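You operate a simulated robot arm through the tools that you are given. There is no shell and no other tool.

The job below is to be done with a simulated robot arm. You get a single attempt, and the scene is never put back.

TASK
Wind on pickets till both chains show 6 bar, then ease both valves.
Fine: both valve levers on HOLD before you wind.
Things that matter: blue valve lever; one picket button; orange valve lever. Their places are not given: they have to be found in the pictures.

Only the result counts: the job must be done as asked and must still hold three seconds after the hand-in. Knocking over, shifting, dropping, spilling or breaking anything else fails it.

THE ROBOT
A 6-joint arm with a two-finger parallel gripper, fixed in place. Base frame: the origin is on the floor under the middle of its stand, x ahead of it, y to its left, z up. Readings come in mm, rad, newtons and seconds.
With the tool pointing down near the work surface it reaches from about 200 to 660 mm from the base axis. Its first joint turns from -1.152 to 1.152 rad. Payload 2.9 kg.
The tool frame sits at the grasp point between the pads (the TCP): z along the fingers, y along the line on which they close. The tips reach 30 mm beyond it. The gripper opens to 110 mm. The fingers are 20 mm wide and 10 mm thick; the gripper's body (48 by 112 mm) begins 55 mm behind the TCP.
Orientation is that of the tool frame in the base frame, as [roll, pitch, yaw] about the fixed x, y, z axes, in that order (R = Rz(yaw) Ry(pitch) Rx(roll)). With the fingers straight down and closing along the base's y, the tool's x points along the base's -x, its y along +y and its z along -z.

THE INTERFACE
- The arm moves only by the tool apply_moves. Its argument "commands" is a list of rows, each a list of 6 numbers: the shift along the tool's x, y, z in mm, then the turn, a rotation vector about the tool's x, y, z in rad. In form: [[x, y, z, wx, wy, wz], ...]. A call has 1 to 20 rows; each row shifts and turns the commanded pose from where the row before left it, along the tool's axes as they then stand. "fingers" is the opening, from 0 (shut) to 1 (fully open), set as the call begins (left out, the last holds). A row lasts 0.2 s, in which the tool goes at most 50 mm and 0.15 rad; a call with a longer step from one row to the next is refused whole, and so is a gripper value outside its range. A pose out of reach is approached as far as the arm can. The call stops where the force on the tool passes 90 N (or 10 N more than at its start, if that is more) or the arm is blocked; 0.2 s more then pass. Each finger travels about 108 mm/s and halts on what it meets, pressing with about 25 N; the grip force reading is that of the motor and also rises with nothing between the fingers. The clock runs only during rows and for 0.2 s after the last one: add rows that do not move to give the fingers time. The reply holds the time, the measured pose of the TCP, the force on the tool along the base axes, the opening and the grip force, in the units named above and with some noise, with the torque about the TCP (base axes, N m) and any sound that the robot's microphone picked up, and new pictures: "pictures" is both (left out), scene, wrist or none.
- Cameras (640 x 400 px; columns grow to the right, rows downward): "scene" is fixed at [70.7, 431.5, 1376.6]; the picture's right is [-0.81, -0.59, 0.00], its down [-0.38, 0.52, -0.76] and it looks along [0.45, -0.61, -0.65] (base axes); focal length 345 px, centre (320, 200). "wrist" rides on the gripper at [72, 17, -103] in the tool frame; the picture's right is [-0.23, 0.97, 0.00], its down [-0.76, -0.18, -0.62] and it looks along [-0.61, -0.14, 0.78] (tool axes); focal length 222 px, centre (320, 200).
- probe_pixels(camera, pixels): for up to 12 pixels [column, row] of the newest picture of that camera ("zoom" is the newest enlarged one), the place [x, y, z] in the base frame of the surface seen there, good to about 2 mm. The clock stands still meanwhile.
- close_up(camera, box): a new picture of the part [left, top, right, bottom] of that camera's present view, enlarged. The clock stands still meanwhile.
- finish_job(): hands the job in; it is judged then, once.

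Leave the gripper open and the arm clear of the work at the hand-in unless told otherwise.

The tools are called after "Emit:" as a command line: name --pt "numbers of a row" for each row, then --argument value for the rest, lists and objects as JSON in quotes. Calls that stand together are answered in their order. apply_moves: Moves the arm, as the interface text tells. Its arguments: {"type":"object","properties":{"commands":{"type":"array","items":{"type":"array","items":{"type":"number"}}},"fingers":{"type":"number"},"pictures":{"type":"string","enum":["both","scene","wrist","none"]}},"required":["commands"]} The other tools are called the same way: probe_pixels (camera, pixels) gives the place of the surface under pixels of a picture; close_up (camera, box) takes an enlarged picture of a part of a camera's view; finish_job () hands the job in.

At the start:

```text
clock: 0.0
ee_pos: [404.1, -161.6, 939.3]
orientation: [3.141, 0.0, 3.141]
force: [-0.1, -0.3, 0.3]
torque: [0.02, 0.0, 0.01]
finger_gap: 110.1
grasp_force: 0.1
```

scene: 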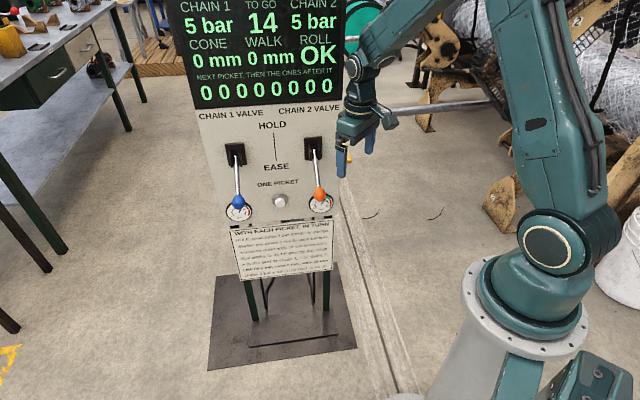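
wrist: 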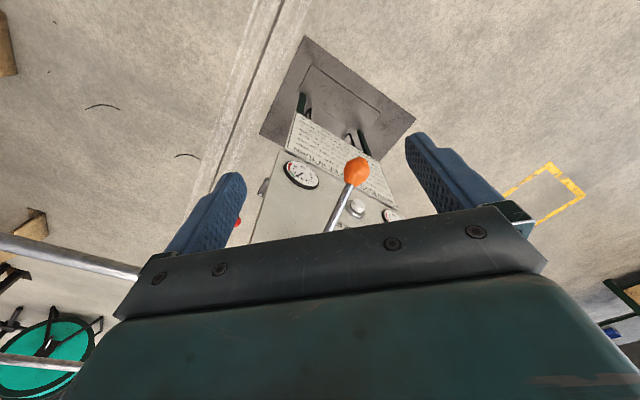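

I see a control panel with a display, two levers (blue ball at about (238,201), orange ball at about (320,194)), a button at about (280,200), and a notice below. I will enlarge these to read them first.

Emit:
close_up --camera "scene" --box '[220, 215, 345, 290]'

Emit:
close_up --camera "scene" --box '[160, 0, 360, 125]'

Emit:
close_up --camera "scene" --box '[190, 100, 360, 225]'

```text
5.12 times, centred on (282, 252) of scene
```

zoom: 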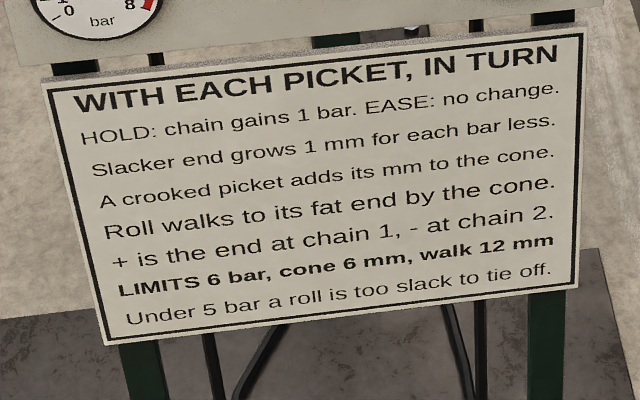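

```text
3.20 times, centred on (260, 62) of scene
```

zoom: 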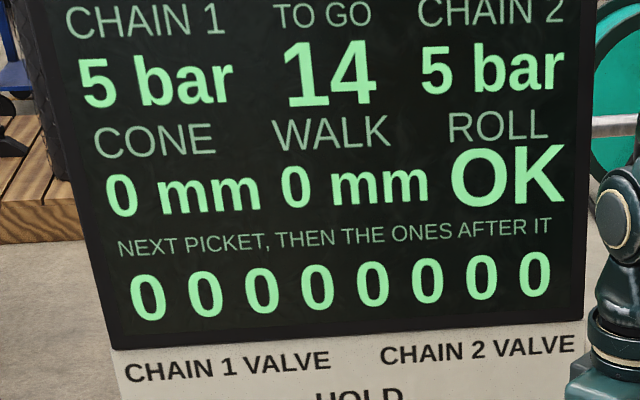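

```text
3.20 times, centred on (275, 162) of scene
```

zoom: 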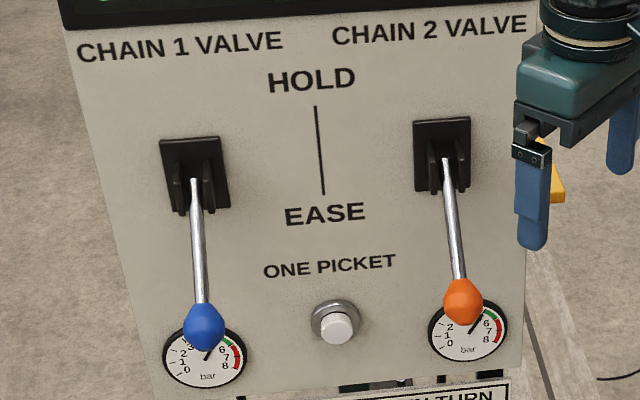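

Both chains read 5 bar, and both levers hang down at EASE. The notice says that on HOLD a chain gains 1 bar per picket, on EASE it does not change, and the limit is 6 bar. So the plan is both levers to HOLD, exactly one picket, then both levers back to EASE. Next I measure where things are in the scene picture.

Emit:
probe_pixels --camera "scene" --pixels '[[238, 201], [320, 193], [280, 200], [238, 178], [235, 160], [317, 170], [313, 148], [275, 182], [210, 130], [335, 200], [250, 215], [270, 145]]'

Emit:
close_up --camera "wrist" --box '[240, 120, 440, 245]'

```text
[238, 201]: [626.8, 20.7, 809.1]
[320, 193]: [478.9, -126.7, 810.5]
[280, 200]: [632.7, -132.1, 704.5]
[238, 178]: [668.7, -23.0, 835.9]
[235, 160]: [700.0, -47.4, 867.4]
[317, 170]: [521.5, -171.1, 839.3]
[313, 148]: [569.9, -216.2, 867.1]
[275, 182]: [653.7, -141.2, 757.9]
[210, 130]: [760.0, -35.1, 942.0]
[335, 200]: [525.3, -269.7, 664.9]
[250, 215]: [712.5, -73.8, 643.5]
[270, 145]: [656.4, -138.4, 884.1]
```

```text
3.20 times, centred on (340, 182) of wrist
```

zoom: 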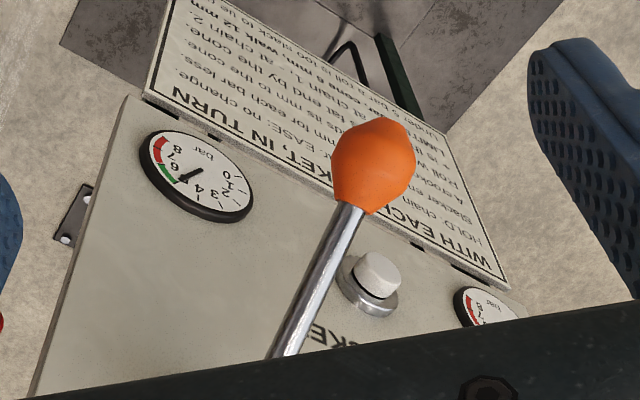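

Working out the geometry: the panel is vertical, on the plane x − y ≈ 795. Its outward normal is about (−0.707, 0.707, 0). The levers stick out about 134 mm with the balls at z≈810. The button face is at about (633,−132,704). I will shut the fingers into a poker and back off slightly from the panel. Then I turn the hand so its y axis runs along the panel, and check the pictures.

Emit:
apply_moves --pt "10 0 0 0 0 0" --pt "20 -10 0 0 0 0" --pt "0 0 0 0 0 0.131" --pt "0 0 0 0 0 0.131" --pt "0 0 0 0 0 0.131" --pt "0 0 0 0 0 0.131" --pt "0 0 0 0 0 0.131" --pt "0 0 0 0 0 0.1304" --fingers 0 --pictures "both"

```text
clock: 1.8
ee_pos: [373.6, -172.6, 939.3]
orientation: [-3.141, -0.002, 2.353]
force: [0.2, 0.3, 0.3]
torque: [-0.01, 0.01, 0.01]
finger_gap: 0.2
grasp_force: 25.1
```

scene: 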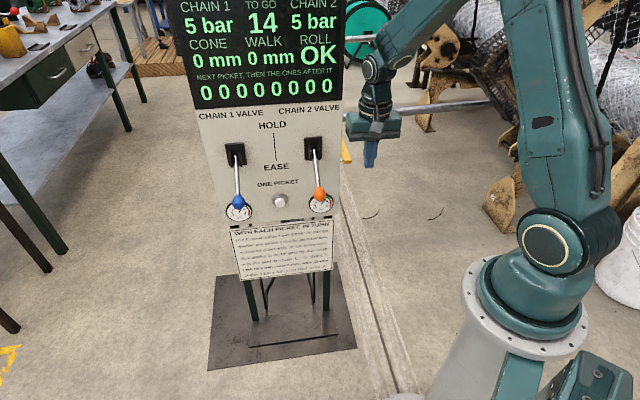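
wrist: 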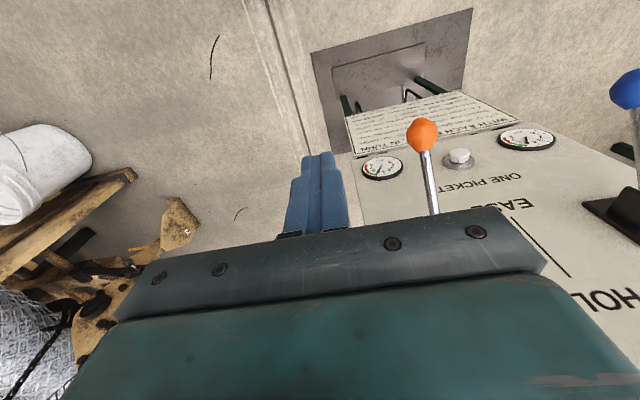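

The hand has turned as wanted. Next I move over in front of the middle of the panel, about 250 mm out. Then I pitch the fingers up until they point straight at the panel.

Emit:
apply_moves --pt "20 30 0 0 0 0" --pt "20 46 0 0 0 0" --pt "15 46 0 0 0 0" --pt "10 46 0 0 0 0" --pt "9 44 0 0 0 0" --pt "0 0 0 0 -0.1428 0" --pt "0 0 0 0 -0.1428 0" --pt "0 0 0 0 -0.1428 0" --pt "0 0 0 0 -0.1428 0" --pt "0 0 0 0 -0.1428 0" --pt "0 0 0 0 -0.1428 0" --pt "0 0 0 0 -0.1428 0" --pt "0 0 0 0 -0.1428 0" --pt "0 0 0 0 -0.1428 0" --pt "0 0 0 0 -0.1428 0" --pt "0 0 0 0 -0.1428 0" --pt "0 0 0 0 0 0" --pictures "both"

```text
refused: row 2 steps farther than a row can; nothing moved
```

That was refused because row 2 was slightly longer than 50 mm. I send the same move with shorter steps.

Emit:
apply_moves --pt "20 30 0 0 0 0" --pt "16 44 0 0 0 0" --pt "16 46 0 0 0 0" --pt "12 46 0 0 0 0" --pt "10 46 0 0 0 0" --pt "0 0 0 0 -0.1428 0" --pt "0 0 0 0 -0.1428 0" --pt "0 0 0 0 -0.1428 0" --pt "0 0 0 0 -0.1428 0" --pt "0 0 0 0 -0.1428 0" --pt "0 0 0 0 -0.1428 0" --pt "0 0 0 0 -0.1428 0" --pt "0 0 0 0 -0.1428 0" --pt "0 0 0 0 -0.1428 0" --pt "0 0 0 0 -0.1428 0" --pt "0 0 0 0 -0.1428 0" --pt "0 0 0 0 0 0" --pictures "both"

```text
clock: 5.4
ee_pos: [470.8, 30.3, 941.2]
orientation: [3.132, 1.466, 2.346]
force: [1.4, -0.2, -0.2]
torque: [0.0, -0.01, -0.02]
finger_gap: 0.0
grasp_force: 25.0
out of reach, approached as far as the arm can: row 16
```

scene: 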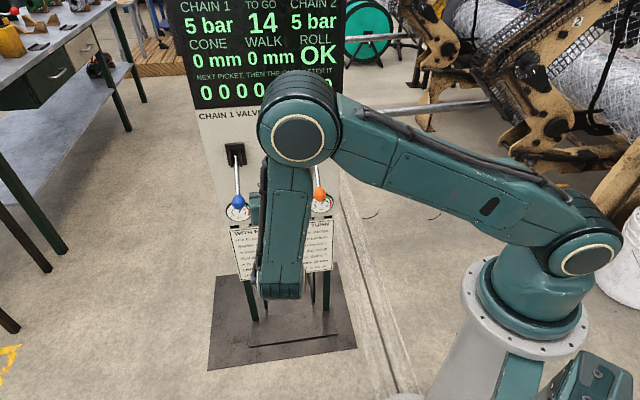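
wrist: 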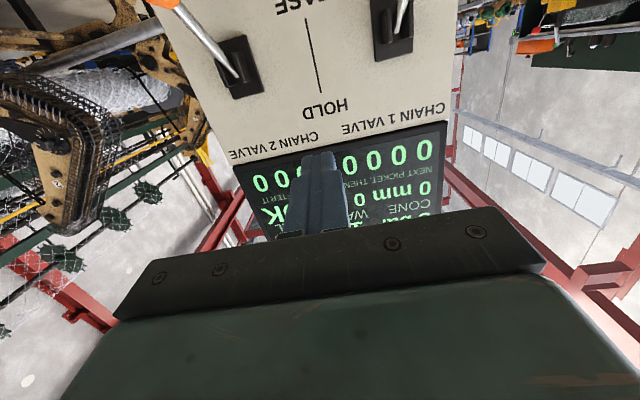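

The arm stops at about 6° short of horizontal, which is good enough. I ease the tilt back a little, to about 8° below level, so the command sits within reach. Then I read the pose.

Emit:
apply_moves --pt "0 0 0 0 0.1 0" --pt "0 0 0 0 0.05 0" --pt "0 0 0 0 0 0" --pictures "none"

```text
clock: 6.2
ee_pos: [471.5, 31.6, 939.9]
orientation: [3.14, 1.313, 2.352]
force: [-0.8, 0.1, -0.8]
torque: [-0.02, -0.02, 0.02]
finger_gap: 0.1
grasp_force: 24.5
```

The fingers now point about 15° below horizontal, which works. I go down and sideways, keeping 250 mm from the panel. That puts me in front of and below the orange lever: s≈247 along the panel, z≈764.

Emit:
apply_moves --pt "34 -21.7 9 0 0 0" --pt "34 -21.7 9 0 0 0" --pt "34 -21.7 9 0 0 0" --pt "34 -21.7 9 0 0 0" --pt "34 -21.7 9 0 0 0" --pt "0 0 0 0 0 0" --pictures "both"

```text
clock: 7.6
ee_pos: [397.5, -46.3, 763.9]
orientation: [3.135, 1.314, 2.348]
force: [-0.4, 0.0, -0.2]
torque: [-0.02, -0.02, -0.04]
finger_gap: 0.0
grasp_force: 25.1
```

scene: 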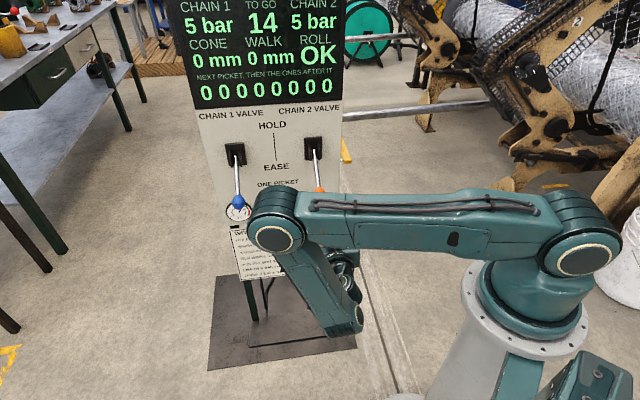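
wrist: 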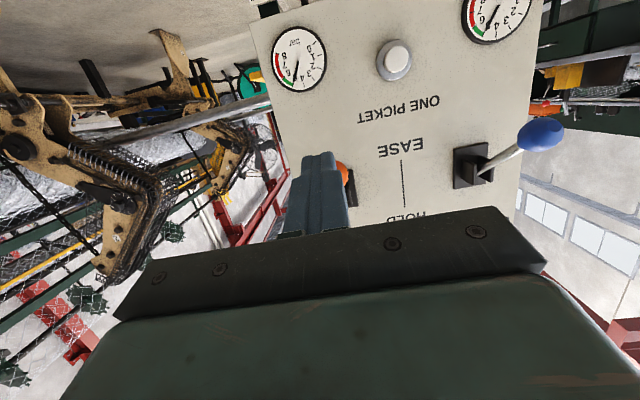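

I see the orange ball just peeking out beside the fingers at about (340,175) in the wrist picture. Before going in, I check where the arm's elbow and links are, so nothing strikes the levers.

Emit:
probe_pixels --camera "scene" --pixels '[[275, 235], [262, 200], [290, 190], [340, 320], [350, 260], [320, 186], [238, 201], [585, 262]]'

Emit:
probe_pixels --camera "wrist" --pixels '[[341, 172], [317, 160], [540, 135], [396, 52], [472, 165]]'

Emit:
close_up --camera "wrist" --box '[260, 120, 420, 220]'

```text
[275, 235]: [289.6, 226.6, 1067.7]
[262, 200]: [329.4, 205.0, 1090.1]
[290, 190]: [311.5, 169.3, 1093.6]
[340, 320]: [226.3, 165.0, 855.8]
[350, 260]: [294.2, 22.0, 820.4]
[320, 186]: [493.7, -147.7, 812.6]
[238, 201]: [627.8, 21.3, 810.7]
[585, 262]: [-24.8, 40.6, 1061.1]
```

```text
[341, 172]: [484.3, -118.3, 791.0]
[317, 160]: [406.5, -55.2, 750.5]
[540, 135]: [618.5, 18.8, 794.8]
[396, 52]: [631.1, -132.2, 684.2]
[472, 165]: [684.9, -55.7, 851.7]
```

```text
4.00 times, centred on (340, 170) of wrist
```

zoom: 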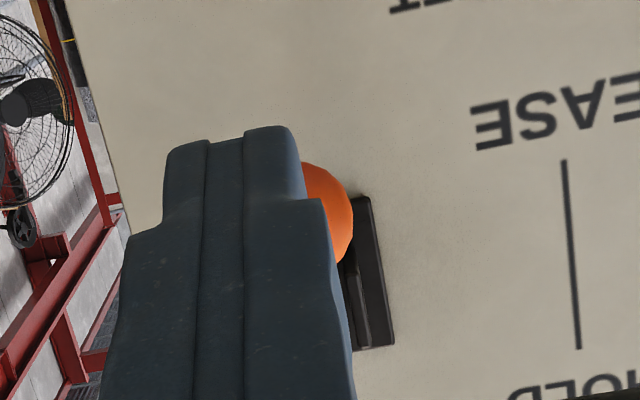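

The elbow and links are all well away from the panel, at z > 820 and more than 400 mm out. The orange ball centre is at about s=247, z=800, 122 mm out. I move the closed fingers straight in below the ball, with about 10 mm of clearance.

Emit:
apply_moves --pt "-8 0 30.3 0 0 0" --pt "-8 0 30.3 0 0 0" --pt "-8 0 30.3 0 0 0" --pt "-7.5 0 28.4 0 0 0" --pt "0 0 0 0 0 0" --pictures "both"

```text
clock: 8.8
ee_pos: [485.4, -134.5, 764.9]
orientation: [3.141, 1.314, 2.353]
force: [0.9, 0.5, -0.6]
torque: [-0.02, 0.01, 0.02]
finger_gap: 0.3
grasp_force: 25.1
```

scene: 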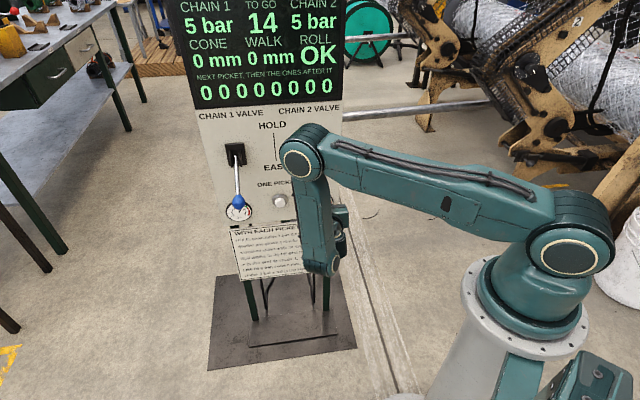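
wrist: 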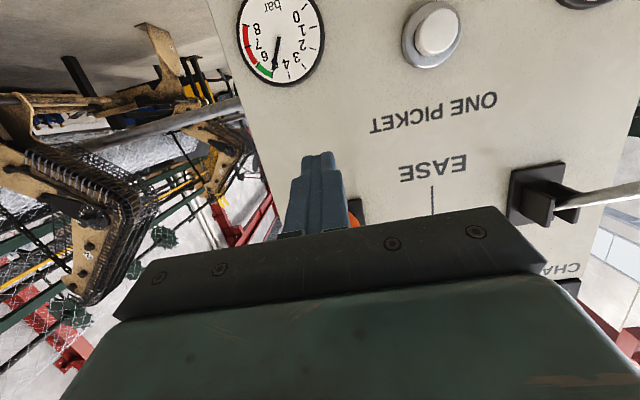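

The fingers are below the ball (orange is just visible at (352,218) in the wrist picture). I now lift straight up slowly and watch the force.

Emit:
apply_moves --pt "-9.67 0 -2.55 0 0 0" --pt "-9.67 0 -2.55 0 0 0" --pt "-9.67 0 -2.55 0 0 0" --pt "-9.67 0 -2.55 0 0 0" --pictures "wrist"

```text
clock: 9.8
ee_pos: [483.3, -135.3, 806.6]
orientation: [3.135, 1.318, 2.348]
force: [-0.8, -0.1, -1.9]
torque: [-0.03, -0.04, -0.01]
finger_gap: 0.0
grasp_force: 25.3
```

wrist: 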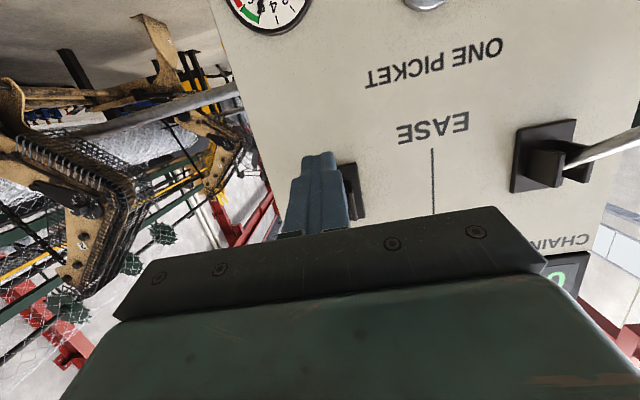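

There is a slight downward force of about 2 N, so the lever seems to be riding up on the fingers. I keep lifting.

Emit:
apply_moves --pt "-9.67 0 -2.55 0 0 0" --pt "-9.67 0 -2.55 0 0 0" --pt "-9.67 0 -2.55 0 0 0" --pt "-9.67 0 -2.55 0 0 0" --pt "-9.67 0 -2.55 0 0 0" --pictures "both"

```text
clock: 11.0
ee_pos: [481.0, -134.2, 856.3]
orientation: [3.14, 1.317, 2.353]
force: [0.6, 0.1, -0.3]
torque: [-0.01, -0.02, 0.03]
finger_gap: 0.0
grasp_force: 25.4
```

scene: 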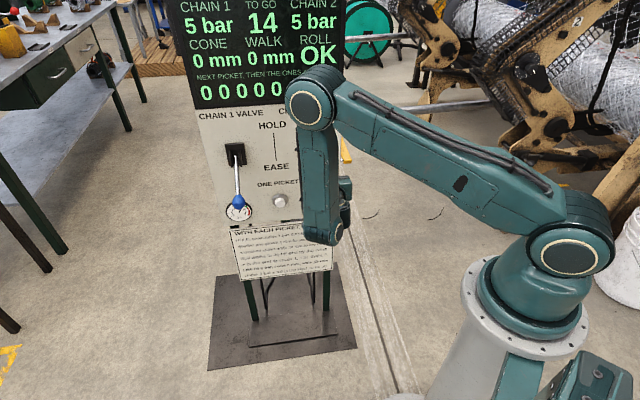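
wrist: 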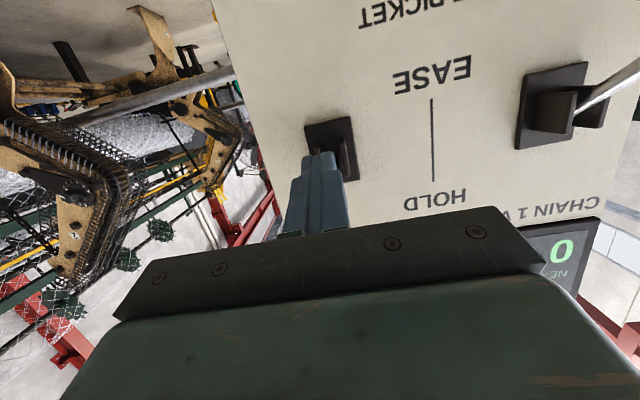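

The force has dropped to almost nothing, so the lever may have snapped over. I enlarge the bracket area around (330,145) in the wrist picture.

Emit:
close_up --camera "wrist" --box '[270, 100, 390, 175]'

Emit:
close_up --camera "scene" --box '[280, 60, 380, 125]'

```text
5.33 times, centred on (330, 138) of wrist
```

zoom: 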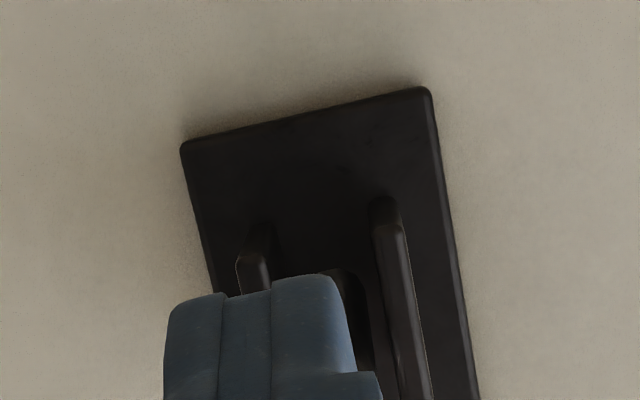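

```text
6.15 times, centred on (330, 92) of scene
```

zoom: 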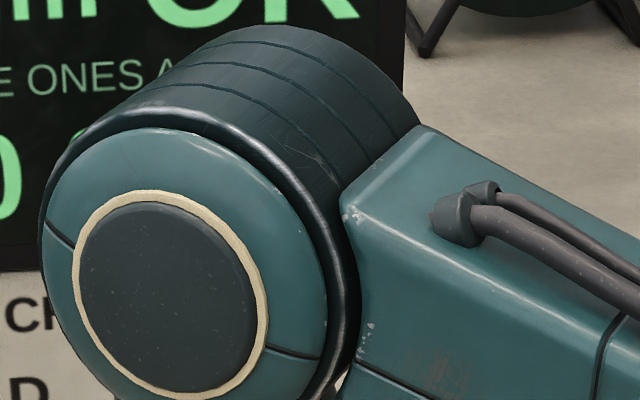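

No rod shows below the fingers, so the lever is above them. I continue up to about z=900 and watch the force.

Emit:
apply_moves --pt "-9.67 0 -2.55 0 0 0" --pt "-9.67 0 -2.55 0 0 0" --pt "-9.67 0 -2.55 0 0 0" --pt "-9.67 0 -2.55 0 0 0" --pictures "wrist"

```text
clock: 12.0
ee_pos: [481.5, -134.9, 896.5]
orientation: [3.137, 1.315, 2.351]
force: [-0.2, -0.2, 0.1]
torque: [-0.01, 0.0, -0.02]
finger_gap: 0.2
grasp_force: 24.7
```

wrist: 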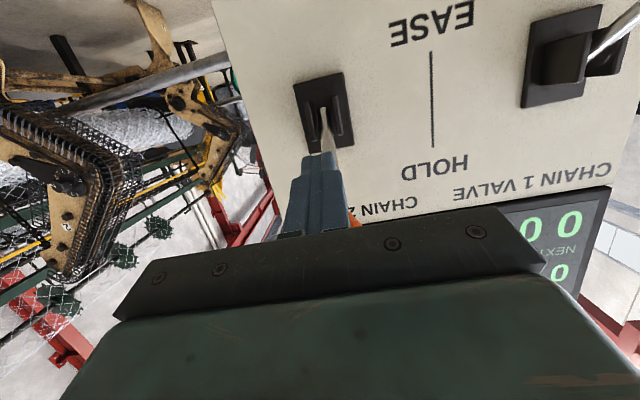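

The rod and a bit of orange at (355,222) are now visible, with no load on the fingers. I back straight out to check where the lever rests.

Emit:
apply_moves --pt "8 0 -30.3 0 0 0" --pt "8 0 -30.3 0 0 0" --pt "8 0 -30.3 0 0 0" --pt "8 0 -30.3 0 0 0" --pt "0 0 0 0 0 0" --pictures "both"

```text
clock: 13.2
ee_pos: [394.6, -47.8, 895.6]
orientation: [3.137, 1.314, 2.351]
force: [-0.6, 0.6, -0.8]
torque: [-0.01, 0.0, -0.01]
finger_gap: 0.1
grasp_force: 25.0
```

scene: 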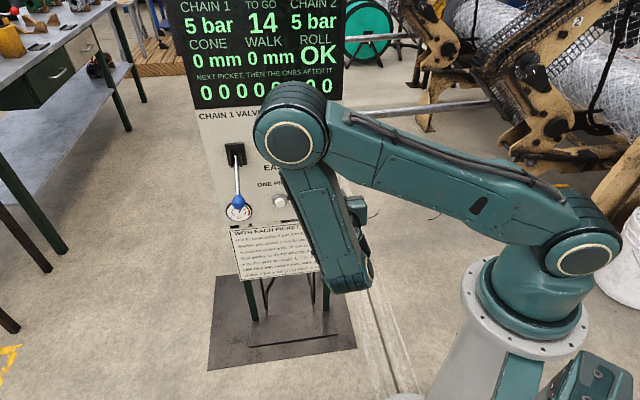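
wrist: 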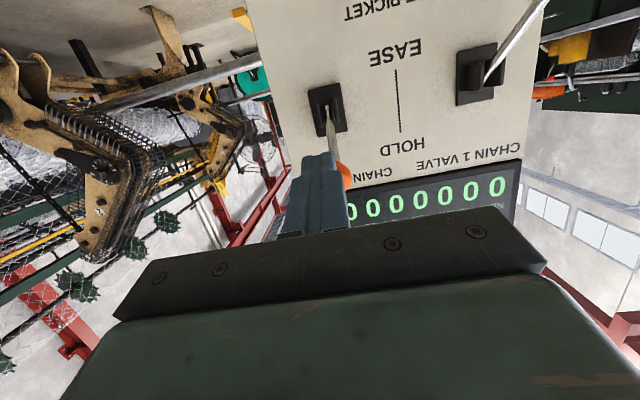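

The orange ball stays up at about (345,176) in the wrist picture. I measure it and the rod to see how far the lever went.

Emit:
probe_pixels --camera "wrist" --pixels '[[346, 176], [333, 146], [331, 125], [495, 65], [515, 35]]'

Emit:
close_up --camera "wrist" --box '[280, 70, 440, 200]'

```text
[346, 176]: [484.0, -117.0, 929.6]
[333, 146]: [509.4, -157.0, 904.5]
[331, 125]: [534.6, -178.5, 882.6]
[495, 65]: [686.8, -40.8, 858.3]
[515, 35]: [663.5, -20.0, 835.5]
```

```text
3.08 times, centred on (360, 135) of wrist
```

zoom: 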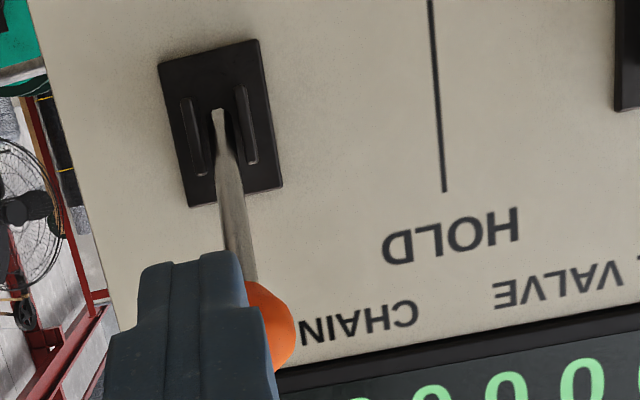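

The orange ball now rests at z≈930, the mirror image of its EASE position, so the orange valve is on HOLD. I now move along the panel, still 250 mm out, and down to a spot in front of and below the blue lever: s≈459, z≈764.

Emit:
apply_moves --pt "21.1 35.7 5.6 0 0 0" --pt "21.1 35.7 5.6 0 0 0" --pt "21.1 35.7 5.6 0 0 0" --pt "21.1 35.7 5.6 0 0 0" --pt "21.1 35.7 5.6 0 0 0" --pt "21.1 35.7 5.6 0 0 0" --pt "0 0 0 0 0 0" --pictures "both"

```text
clock: 14.8
ee_pos: [547.7, 107.6, 760.3]
orientation: [3.141, 1.314, 2.355]
force: [0.1, -0.7, 0.6]
torque: [-0.01, -0.03, 0.0]
finger_gap: 0.0
grasp_force: 25.0
```

scene: 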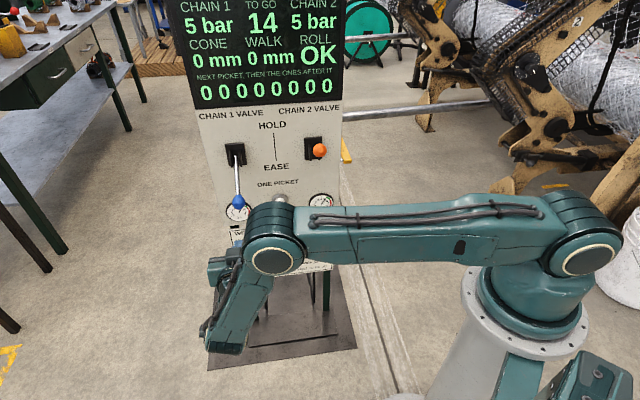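
wrist: 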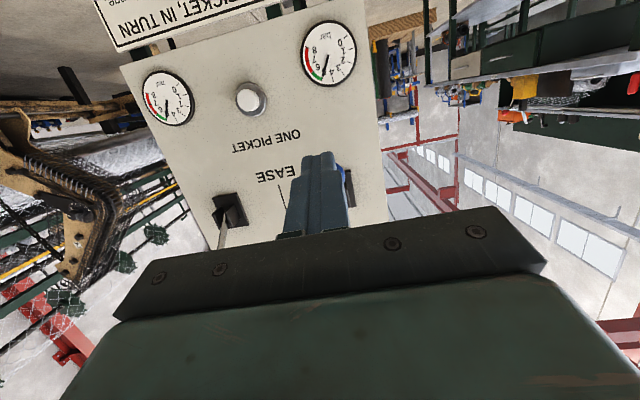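

In the scene picture the orange ball is up at (320,150), and the blue ball is in line ahead of the fingers. I go straight in under the blue ball.

Emit:
apply_moves --pt "-8 -0.9 30.5 0 0 0" --pt "-8 -0.9 30.5 0 0 0" --pt "-8 -0.9 30.5 0 0 0" --pt "-8 -0.9 30.5 0 0 0" --pt "0 0 0 0 0 0" --pictures "both"

```text
clock: 16.0
ee_pos: [632.7, 12.5, 764.8]
orientation: [3.14, 1.315, 2.353]
force: [0.4, 0.8, -0.6]
torque: [0.01, 0.0, -0.03]
finger_gap: 0.2
grasp_force: 25.1
```

scene: 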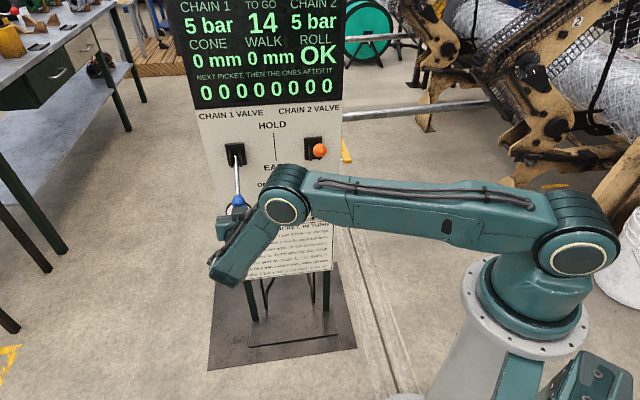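
wrist: 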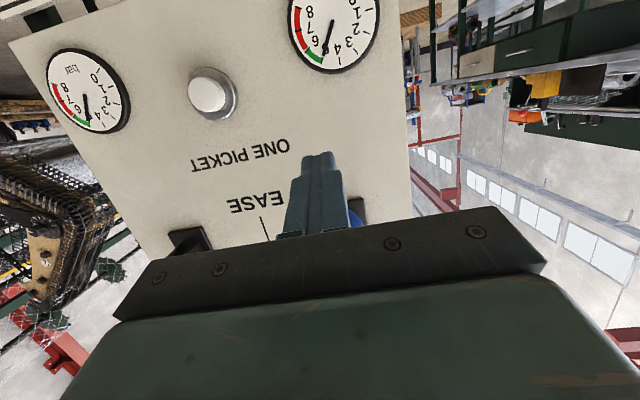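

The fingers are under the blue ball (blue is visible at (355,217) in the wrist picture). I lift straight up in 10 mm steps, the same as for orange.

Emit:
apply_moves --pt "-9.67 1 -2.55 0 0 0" --pt "-9.67 1 -2.55 0 0 0" --pt "-9.67 1 -2.55 0 0 0" --pt "-9.67 0 -2.55 0 0 0" --pt "-9.67 0 -2.55 0 0 0" --pt "-9.67 0 -2.55 0 0 0" --pt "-9.67 0 -2.55 0 0 0" --pt "-9.67 0 -2.55 0 0 0" --pt "-9.67 0 -2.55 0 0 0" --pt "-9.67 0 -2.55 0 0 0" --pt "-9.67 0 -2.55 0 0 0" --pt "-9.67 0 -2.55 0 0 0" --pt "-9.67 0 -2.55 0 0 0" --pictures "both"

```text
clock: 18.8
ee_pos: [633.5, 15.9, 893.1]
orientation: [3.14, 1.313, 2.352]
force: [0.4, 0.4, -0.1]
torque: [0.01, -0.01, 0.01]
finger_gap: 0.0
grasp_force: 25.0
```

scene: 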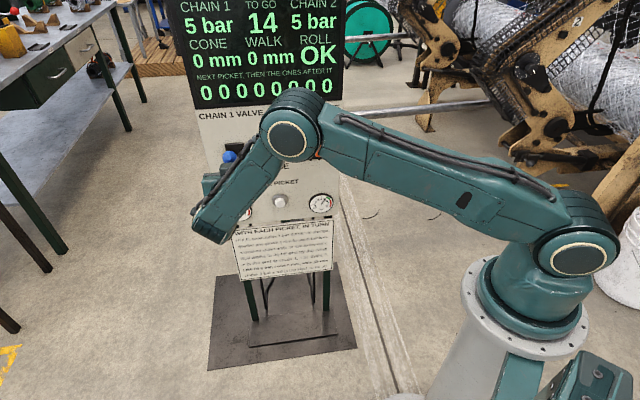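
wrist: 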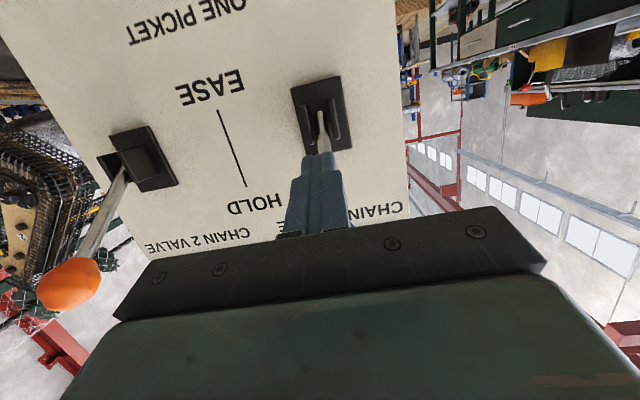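

Both levers now appear up, with blue at (229,157) and orange held. I back straight out 125 mm from the blue lever and check it.

Emit:
apply_moves --pt "8 0 -30.3 0 0 0" --pt "8 0 -30.3 0 0 0" --pt "8 0 -30.3 0 0 0" --pt "8 0 -30.3 0 0 0" --pt "0 0 0 0 0 0" --pictures "both"

```text
clock: 20.0
ee_pos: [544.6, 102.7, 895.3]
orientation: [3.138, 1.315, 2.352]
force: [-0.2, 0.9, 0.0]
torque: [0.03, -0.04, -0.02]
finger_gap: 0.0
grasp_force: 25.4
```

scene: 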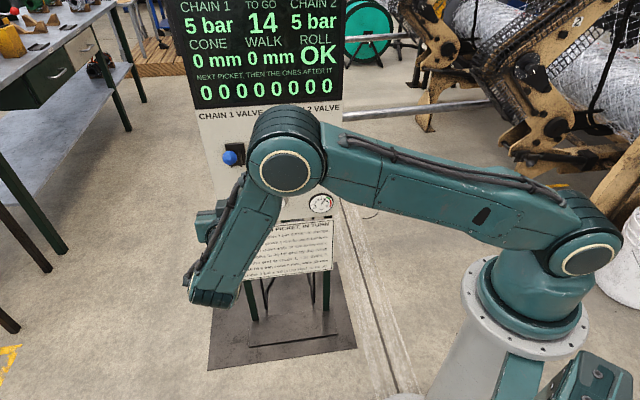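
wrist: 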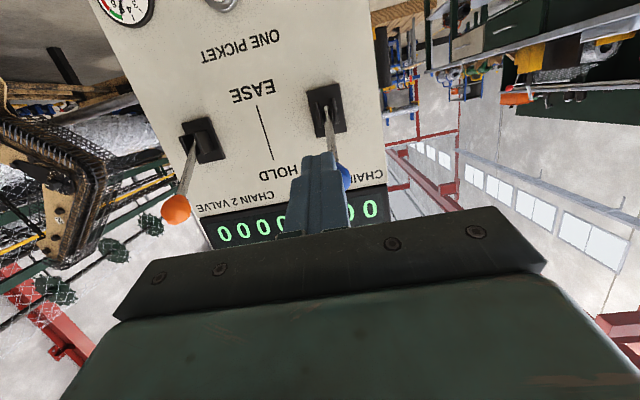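

Both balls are up and both levers are on HOLD. Next I move to a spot in front of the picket button, s≈354 and z≈700, staying about 250 mm out so I can aim carefully.

Emit:
probe_pixels --camera "wrist" --pixels '[[344, 178], [176, 206], [328, 125], [190, 160]]'

Emit:
apply_moves --pt "37.7 -20.8 9.9 0 0 0" --pt "37.7 -20.8 9.9 0 0 0" --pt "37.7 -20.8 9.9 0 0 0" --pt "37.7 -20.8 9.9 0 0 0" --pt "37.7 -20.8 9.9 0 0 0" --pt "0 0 0 0 0 0" --pictures "both"

```text
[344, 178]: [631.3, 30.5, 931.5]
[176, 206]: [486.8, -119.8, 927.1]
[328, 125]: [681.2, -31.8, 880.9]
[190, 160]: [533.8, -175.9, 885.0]
```

```text
clock: 21.4
ee_pos: [470.5, 29.4, 697.5]
orientation: [3.137, 1.315, 2.349]
force: [0.1, 0.9, -0.2]
torque: [-0.01, -0.02, 0.03]
finger_gap: 0.2
grasp_force: 25.0
```

scene: 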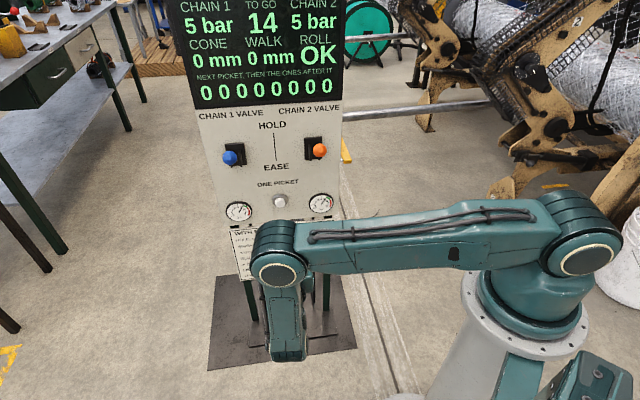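
wrist: 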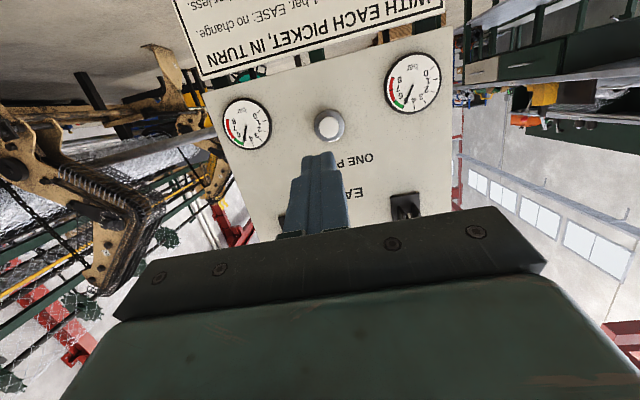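

Both balls are plainly up, with blue at (231,157) and orange at (320,150). The button is clear in both pictures, at (280,200) in the scene and (329,125) in the wrist. I enlarge it to find its centre.

Emit:
close_up --camera "wrist" --box '[297, 105, 361, 145]'

Emit:
probe_pixels --camera "wrist" --pixels '[[329, 125], [322, 125], [336, 125], [329, 119], [329, 131], [316, 126], [342, 124], [329, 111], [330, 141]]'

Emit:
close_up --camera "scene" --box '[205, 120, 345, 222]'

```text
10.00 times, centred on (329, 125) of wrist
```

zoom: 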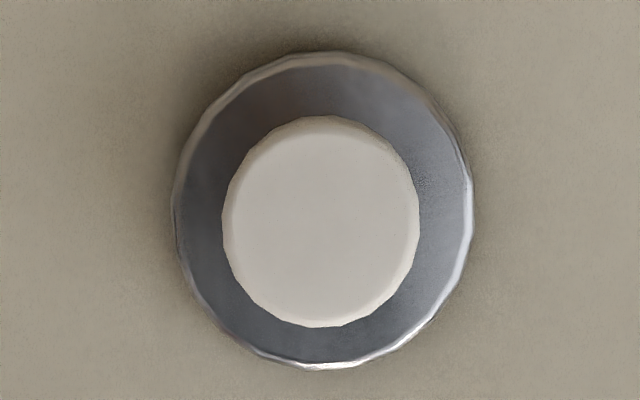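

```text
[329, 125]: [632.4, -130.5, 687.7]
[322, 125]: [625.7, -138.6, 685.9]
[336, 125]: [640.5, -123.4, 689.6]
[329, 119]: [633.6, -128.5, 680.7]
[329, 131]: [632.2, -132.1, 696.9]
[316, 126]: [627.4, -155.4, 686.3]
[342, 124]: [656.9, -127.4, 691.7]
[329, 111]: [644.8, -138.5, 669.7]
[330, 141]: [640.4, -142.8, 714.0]
```

```text
3.92 times, centred on (275, 171) of scene
```

zoom: 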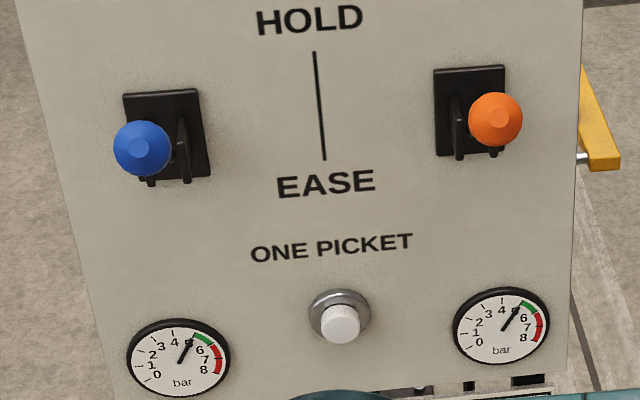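

The button face centre is at about (632,−131,691.5) and 22 mm proud of the panel. Before going in, I check how far the notice board sticks out below the panel.

Emit:
probe_pixels --camera "wrist" --pixels '[[300, 40], [230, 72], [430, 5], [200, 20], [320, 10], [430, 25], [215, 92], [380, 40]]'

```text
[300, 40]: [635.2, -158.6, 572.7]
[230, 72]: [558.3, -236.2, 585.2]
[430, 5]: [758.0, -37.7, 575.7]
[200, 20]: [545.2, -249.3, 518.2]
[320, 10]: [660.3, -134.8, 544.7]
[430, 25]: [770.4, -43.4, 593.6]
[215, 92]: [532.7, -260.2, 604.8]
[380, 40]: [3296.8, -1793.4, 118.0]
```

The board is flush with the panel, so there is nothing in the way. I approach to about 16 mm short of the button face.

Emit:
apply_moves --pt "-9.9 0.2 43.9 0 0 0" --pt "-9.9 0.2 43.9 0 0 0" --pt "-9.9 0.2 43.9 0 0 0" --pt "-9.9 0.2 43.9 0 0 0" --pt "0 0 0 0 0 0" --pictures "both"

```text
clock: 22.6
ee_pos: [600.7, -91.5, 690.8]
orientation: [3.139, 1.315, 2.353]
force: [-0.1, 0.1, 0.6]
torque: [0.0, -0.01, 0.02]
finger_gap: 0.1
grasp_force: 24.6
```

scene: 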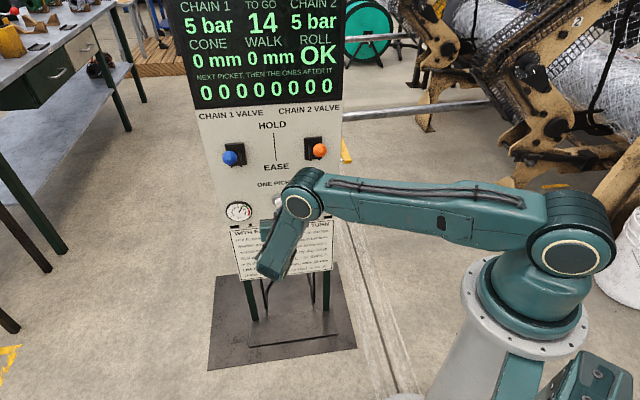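
wrist: 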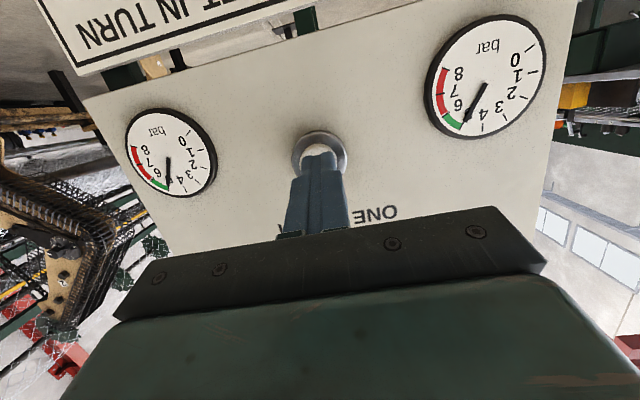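

I take a still reading to settle the pose, then look closely at the tip alignment.

Emit:
apply_moves --pt "0 0 0 0 0 0" --pictures "wrist"

Emit:
close_up --camera "wrist" --box '[270, 110, 370, 210]'

Emit:
probe_pixels --camera "wrist" --pixels '[[318, 162], [305, 175], [330, 172], [320, 149], [308, 149], [331, 149], [295, 155], [344, 150]]'

```text
clock: 23.0
ee_pos: [600.0, -91.7, 690.2]
orientation: [3.141, 1.313, 2.353]
force: [-0.1, 0.8, 0.0]
torque: [-0.02, 0.01, 0.0]
finger_gap: 0.0
grasp_force: 25.4
```

wrist: 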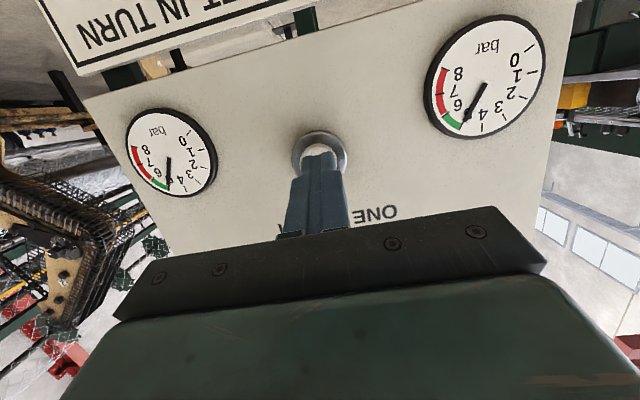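

```text
4.00 times, centred on (320, 160) of wrist
```

zoom: 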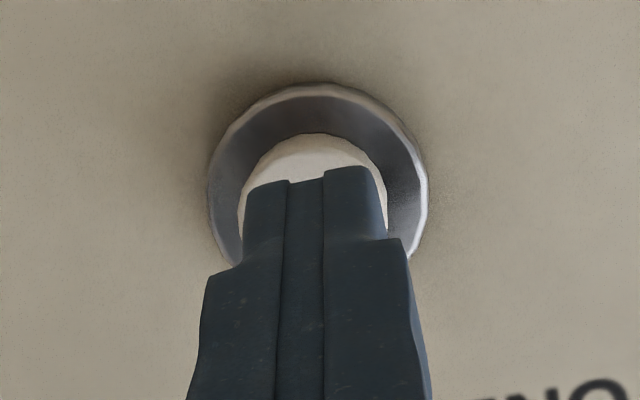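

```text
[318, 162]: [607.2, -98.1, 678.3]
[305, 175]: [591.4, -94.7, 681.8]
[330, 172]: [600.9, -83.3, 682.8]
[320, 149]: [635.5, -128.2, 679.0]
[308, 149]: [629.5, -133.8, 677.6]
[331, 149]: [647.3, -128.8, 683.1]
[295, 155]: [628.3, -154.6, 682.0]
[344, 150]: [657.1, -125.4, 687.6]
```

The fingertips are in line in height, but sit about 5.5 mm to the chain‑1 side of the button centre. I shift across by that much and creep forward to about 5 mm off the face.

Emit:
apply_moves --pt "0 -5.5 0 0 0 0" --pt "-1.8 0 6.8 0 0 0" --pt "-1.8 0 6.8 0 0 0" --pt "0 0 0 0 0 0" --pictures "both"

```text
clock: 24.0
ee_pos: [605.5, -109.2, 693.4]
orientation: [3.139, 1.314, 2.352]
force: [-0.1, -0.6, 0.1]
torque: [0.01, -0.04, 0.01]
finger_gap: 0.1
grasp_force: 24.9
```

scene: 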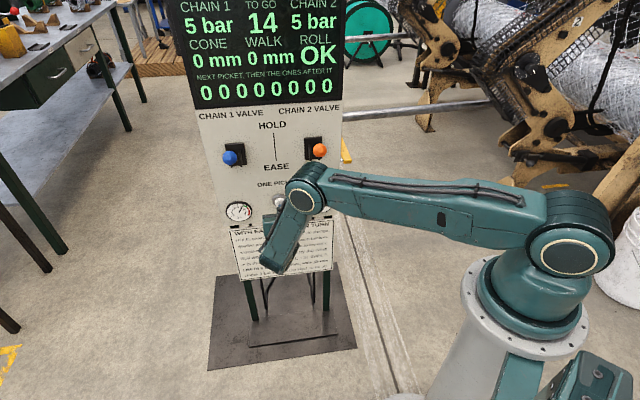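
wrist: 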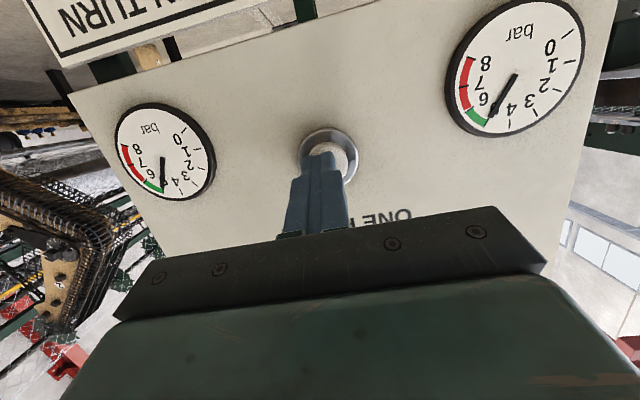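

The tip is now about 3 mm to the other side and about 3 mm off the face. I nudge back 3 mm sideways, then read the pose again.

Emit:
apply_moves --pt "0 3 0 0 0 0" --pt "0 0 0 0 0 0" --pictures "wrist"

Emit:
close_up --camera "wrist" --box '[270, 110, 370, 210]'

```text
clock: 24.6
ee_pos: [606.5, -107.0, 694.3]
orientation: [3.138, 1.314, 2.352]
force: [0.9, -0.2, 0.6]
torque: [0.0, 0.01, -0.03]
finger_gap: 0.3
grasp_force: 25.3
```

wrist: 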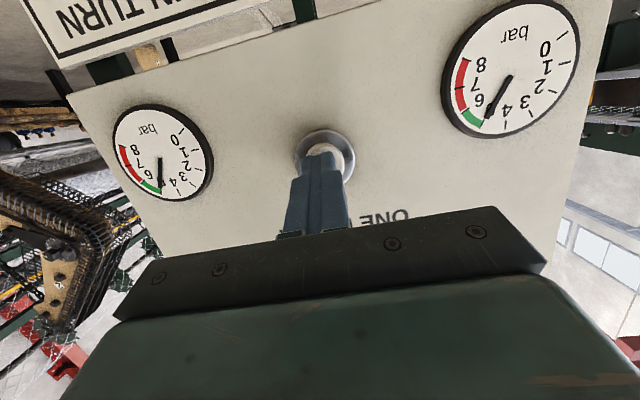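

```text
4.00 times, centred on (320, 160) of wrist
```

zoom: 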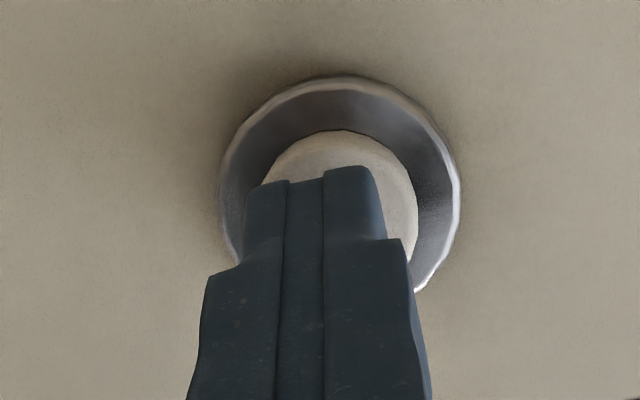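

The tip is now centred on the button. I press forward in 2 mm steps, watching force, sound and the display.

Emit:
apply_moves --pt "-0.51 0 1.93 0 0 0" --pt "-0.51 0 1.93 0 0 0" --pt "-0.51 0 1.93 0 0 0" --pictures "scene"

```text
clock: 25.4
ee_pos: [612.1, -111.5, 692.6]
orientation: [3.138, 1.314, 2.351]
force: [-3.6, 2.9, 1.5]
torque: [-0.03, -0.06, -0.02]
finger_gap: 0.2
grasp_force: 24.8
heard: click
```

scene: 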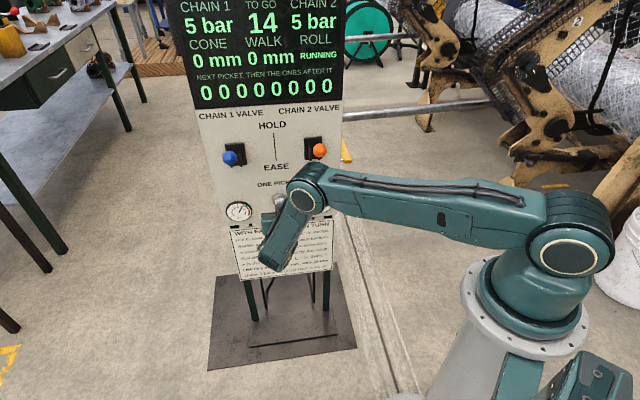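

A click was heard and the roll shows RUNNING, so the picket is being wound. I withdraw straight back so the button is released once only, then wait for the display to settle.

Emit:
apply_moves --pt "7.6 0 -29 0 0 0" --pt "7.6 0 -29 0 0 0" --pt "10 0 -38.7 0 0 0" --pt "10 0 -38.7 0 0 0" --pt "10 0 -38.7 0 0 0" --pt "0 0 0 0 0 0" --pt "0 0 0 0 0 0" --pt "0 0 0 0 0 0" --pictures "both"

```text
clock: 27.2
ee_pos: [485.5, 19.2, 694.8]
orientation: [3.141, 1.313, 2.354]
force: [0.8, -0.4, 0.3]
torque: [0.0, -0.01, -0.06]
finger_gap: 0.0
grasp_force: 24.6
```

scene: 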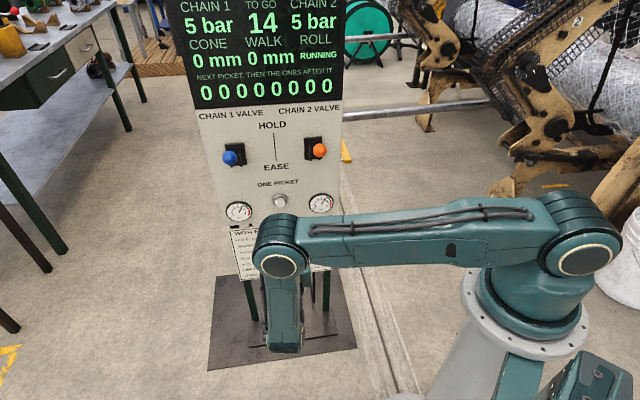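
wrist: 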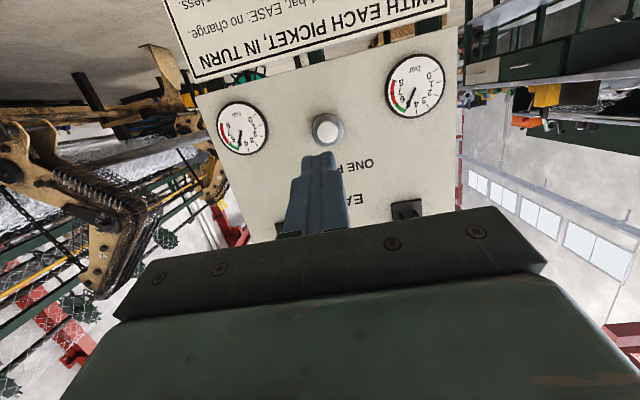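

The arm is clear of the button, and the display still reads 14 to go, RUNNING and 5 / 5 bar. I hold still for 3 seconds while the picket is wound, and leave the levers on HOLD.

Emit:
apply_moves --pt "0 0 0 0 0 0" --pt "0 0 0 0 0 0" --pt "0 0 0 0 0 0" --pt "0 0 0 0 0 0" --pt "0 0 0 0 0 0" --pt "0 0 0 0 0 0" --pt "0 0 0 0 0 0" --pt "0 0 0 0 0 0" --pt "0 0 0 0 0 0" --pt "0 0 0 0 0 0" --pt "0 0 0 0 0 0" --pt "0 0 0 0 0 0" --pt "0 0 0 0 0 0" --pt "0 0 0 0 0 0" --pt "0 0 0 0 0 0" --pictures "scene"

Emit:
close_up --camera "scene" --box '[160, 0, 360, 125]'

```text
clock: 30.4
ee_pos: [484.0, 18.9, 694.0]
orientation: [3.14, 1.314, 2.354]
force: [-0.3, 0.1, -0.2]
torque: [-0.01, -0.03, 0.0]
finger_gap: 0.0
grasp_force: 24.7
```

scene: 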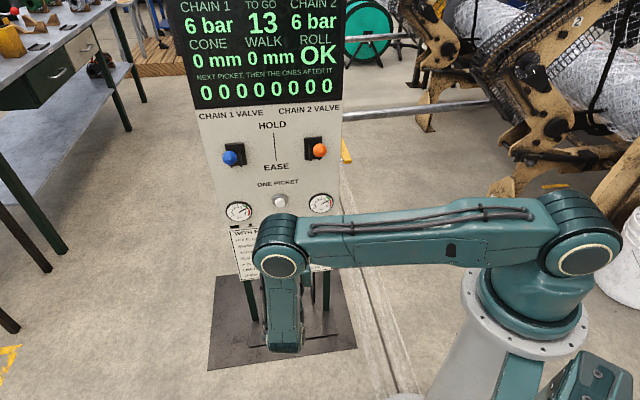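

```text
3.20 times, centred on (260, 62) of scene
```

zoom: 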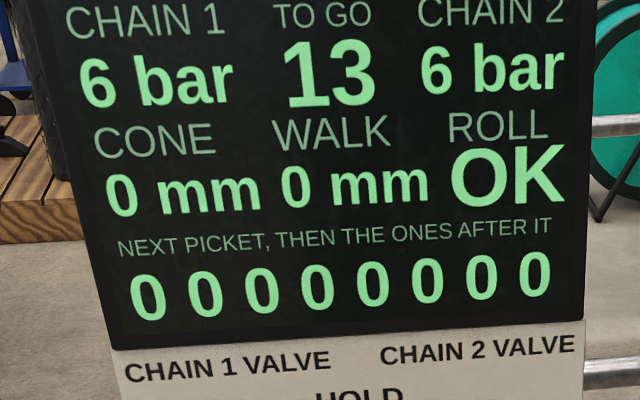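

The display now shows chain 1 at 6 bar, chain 2 at 6 bar, 13 to go, cone 0, walk 0 and roll OK. No more winding is needed. Next I ease both valves, blue first. I rise to z≈970 in front of the blue lever while staying well out from the panel.

Emit:
apply_moves --pt "-37.6 14.7 -12.1 0 0 0" --pt "-37.6 14.7 -12.1 0 0 0" --pt "-37.6 14.7 -12.1 0 0 0" --pt "-37.6 14.7 -12.1 0 0 0" --pt "-37.6 14.7 -12.1 0 0 0" --pt "-37.6 14.7 -12.1 0 0 0" --pt "-37.6 14.7 -12.1 0 0 0" --pt "0 0 0 0 0 0" --pictures "both"

```text
clock: 32.2
ee_pos: [549.0, 96.5, 968.4]
orientation: [3.14, 1.315, 2.356]
force: [-1.5, 0.3, -0.8]
torque: [-0.04, 0.0, -0.03]
finger_gap: 0.0
grasp_force: 24.4
```

scene: 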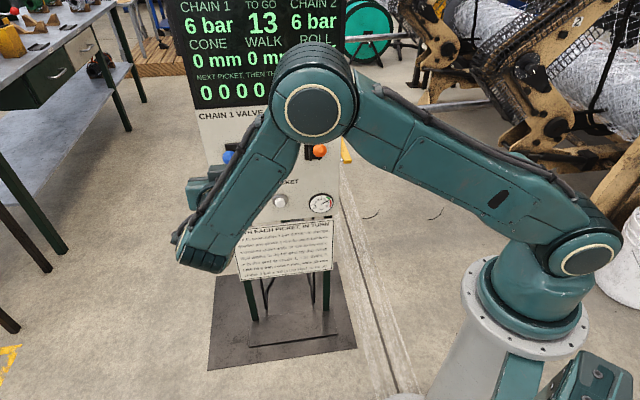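
wrist: 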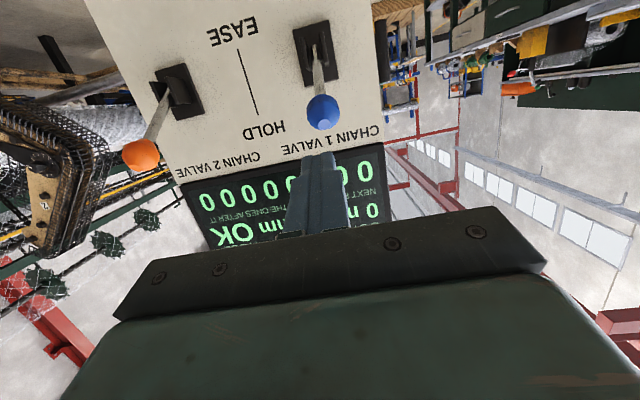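

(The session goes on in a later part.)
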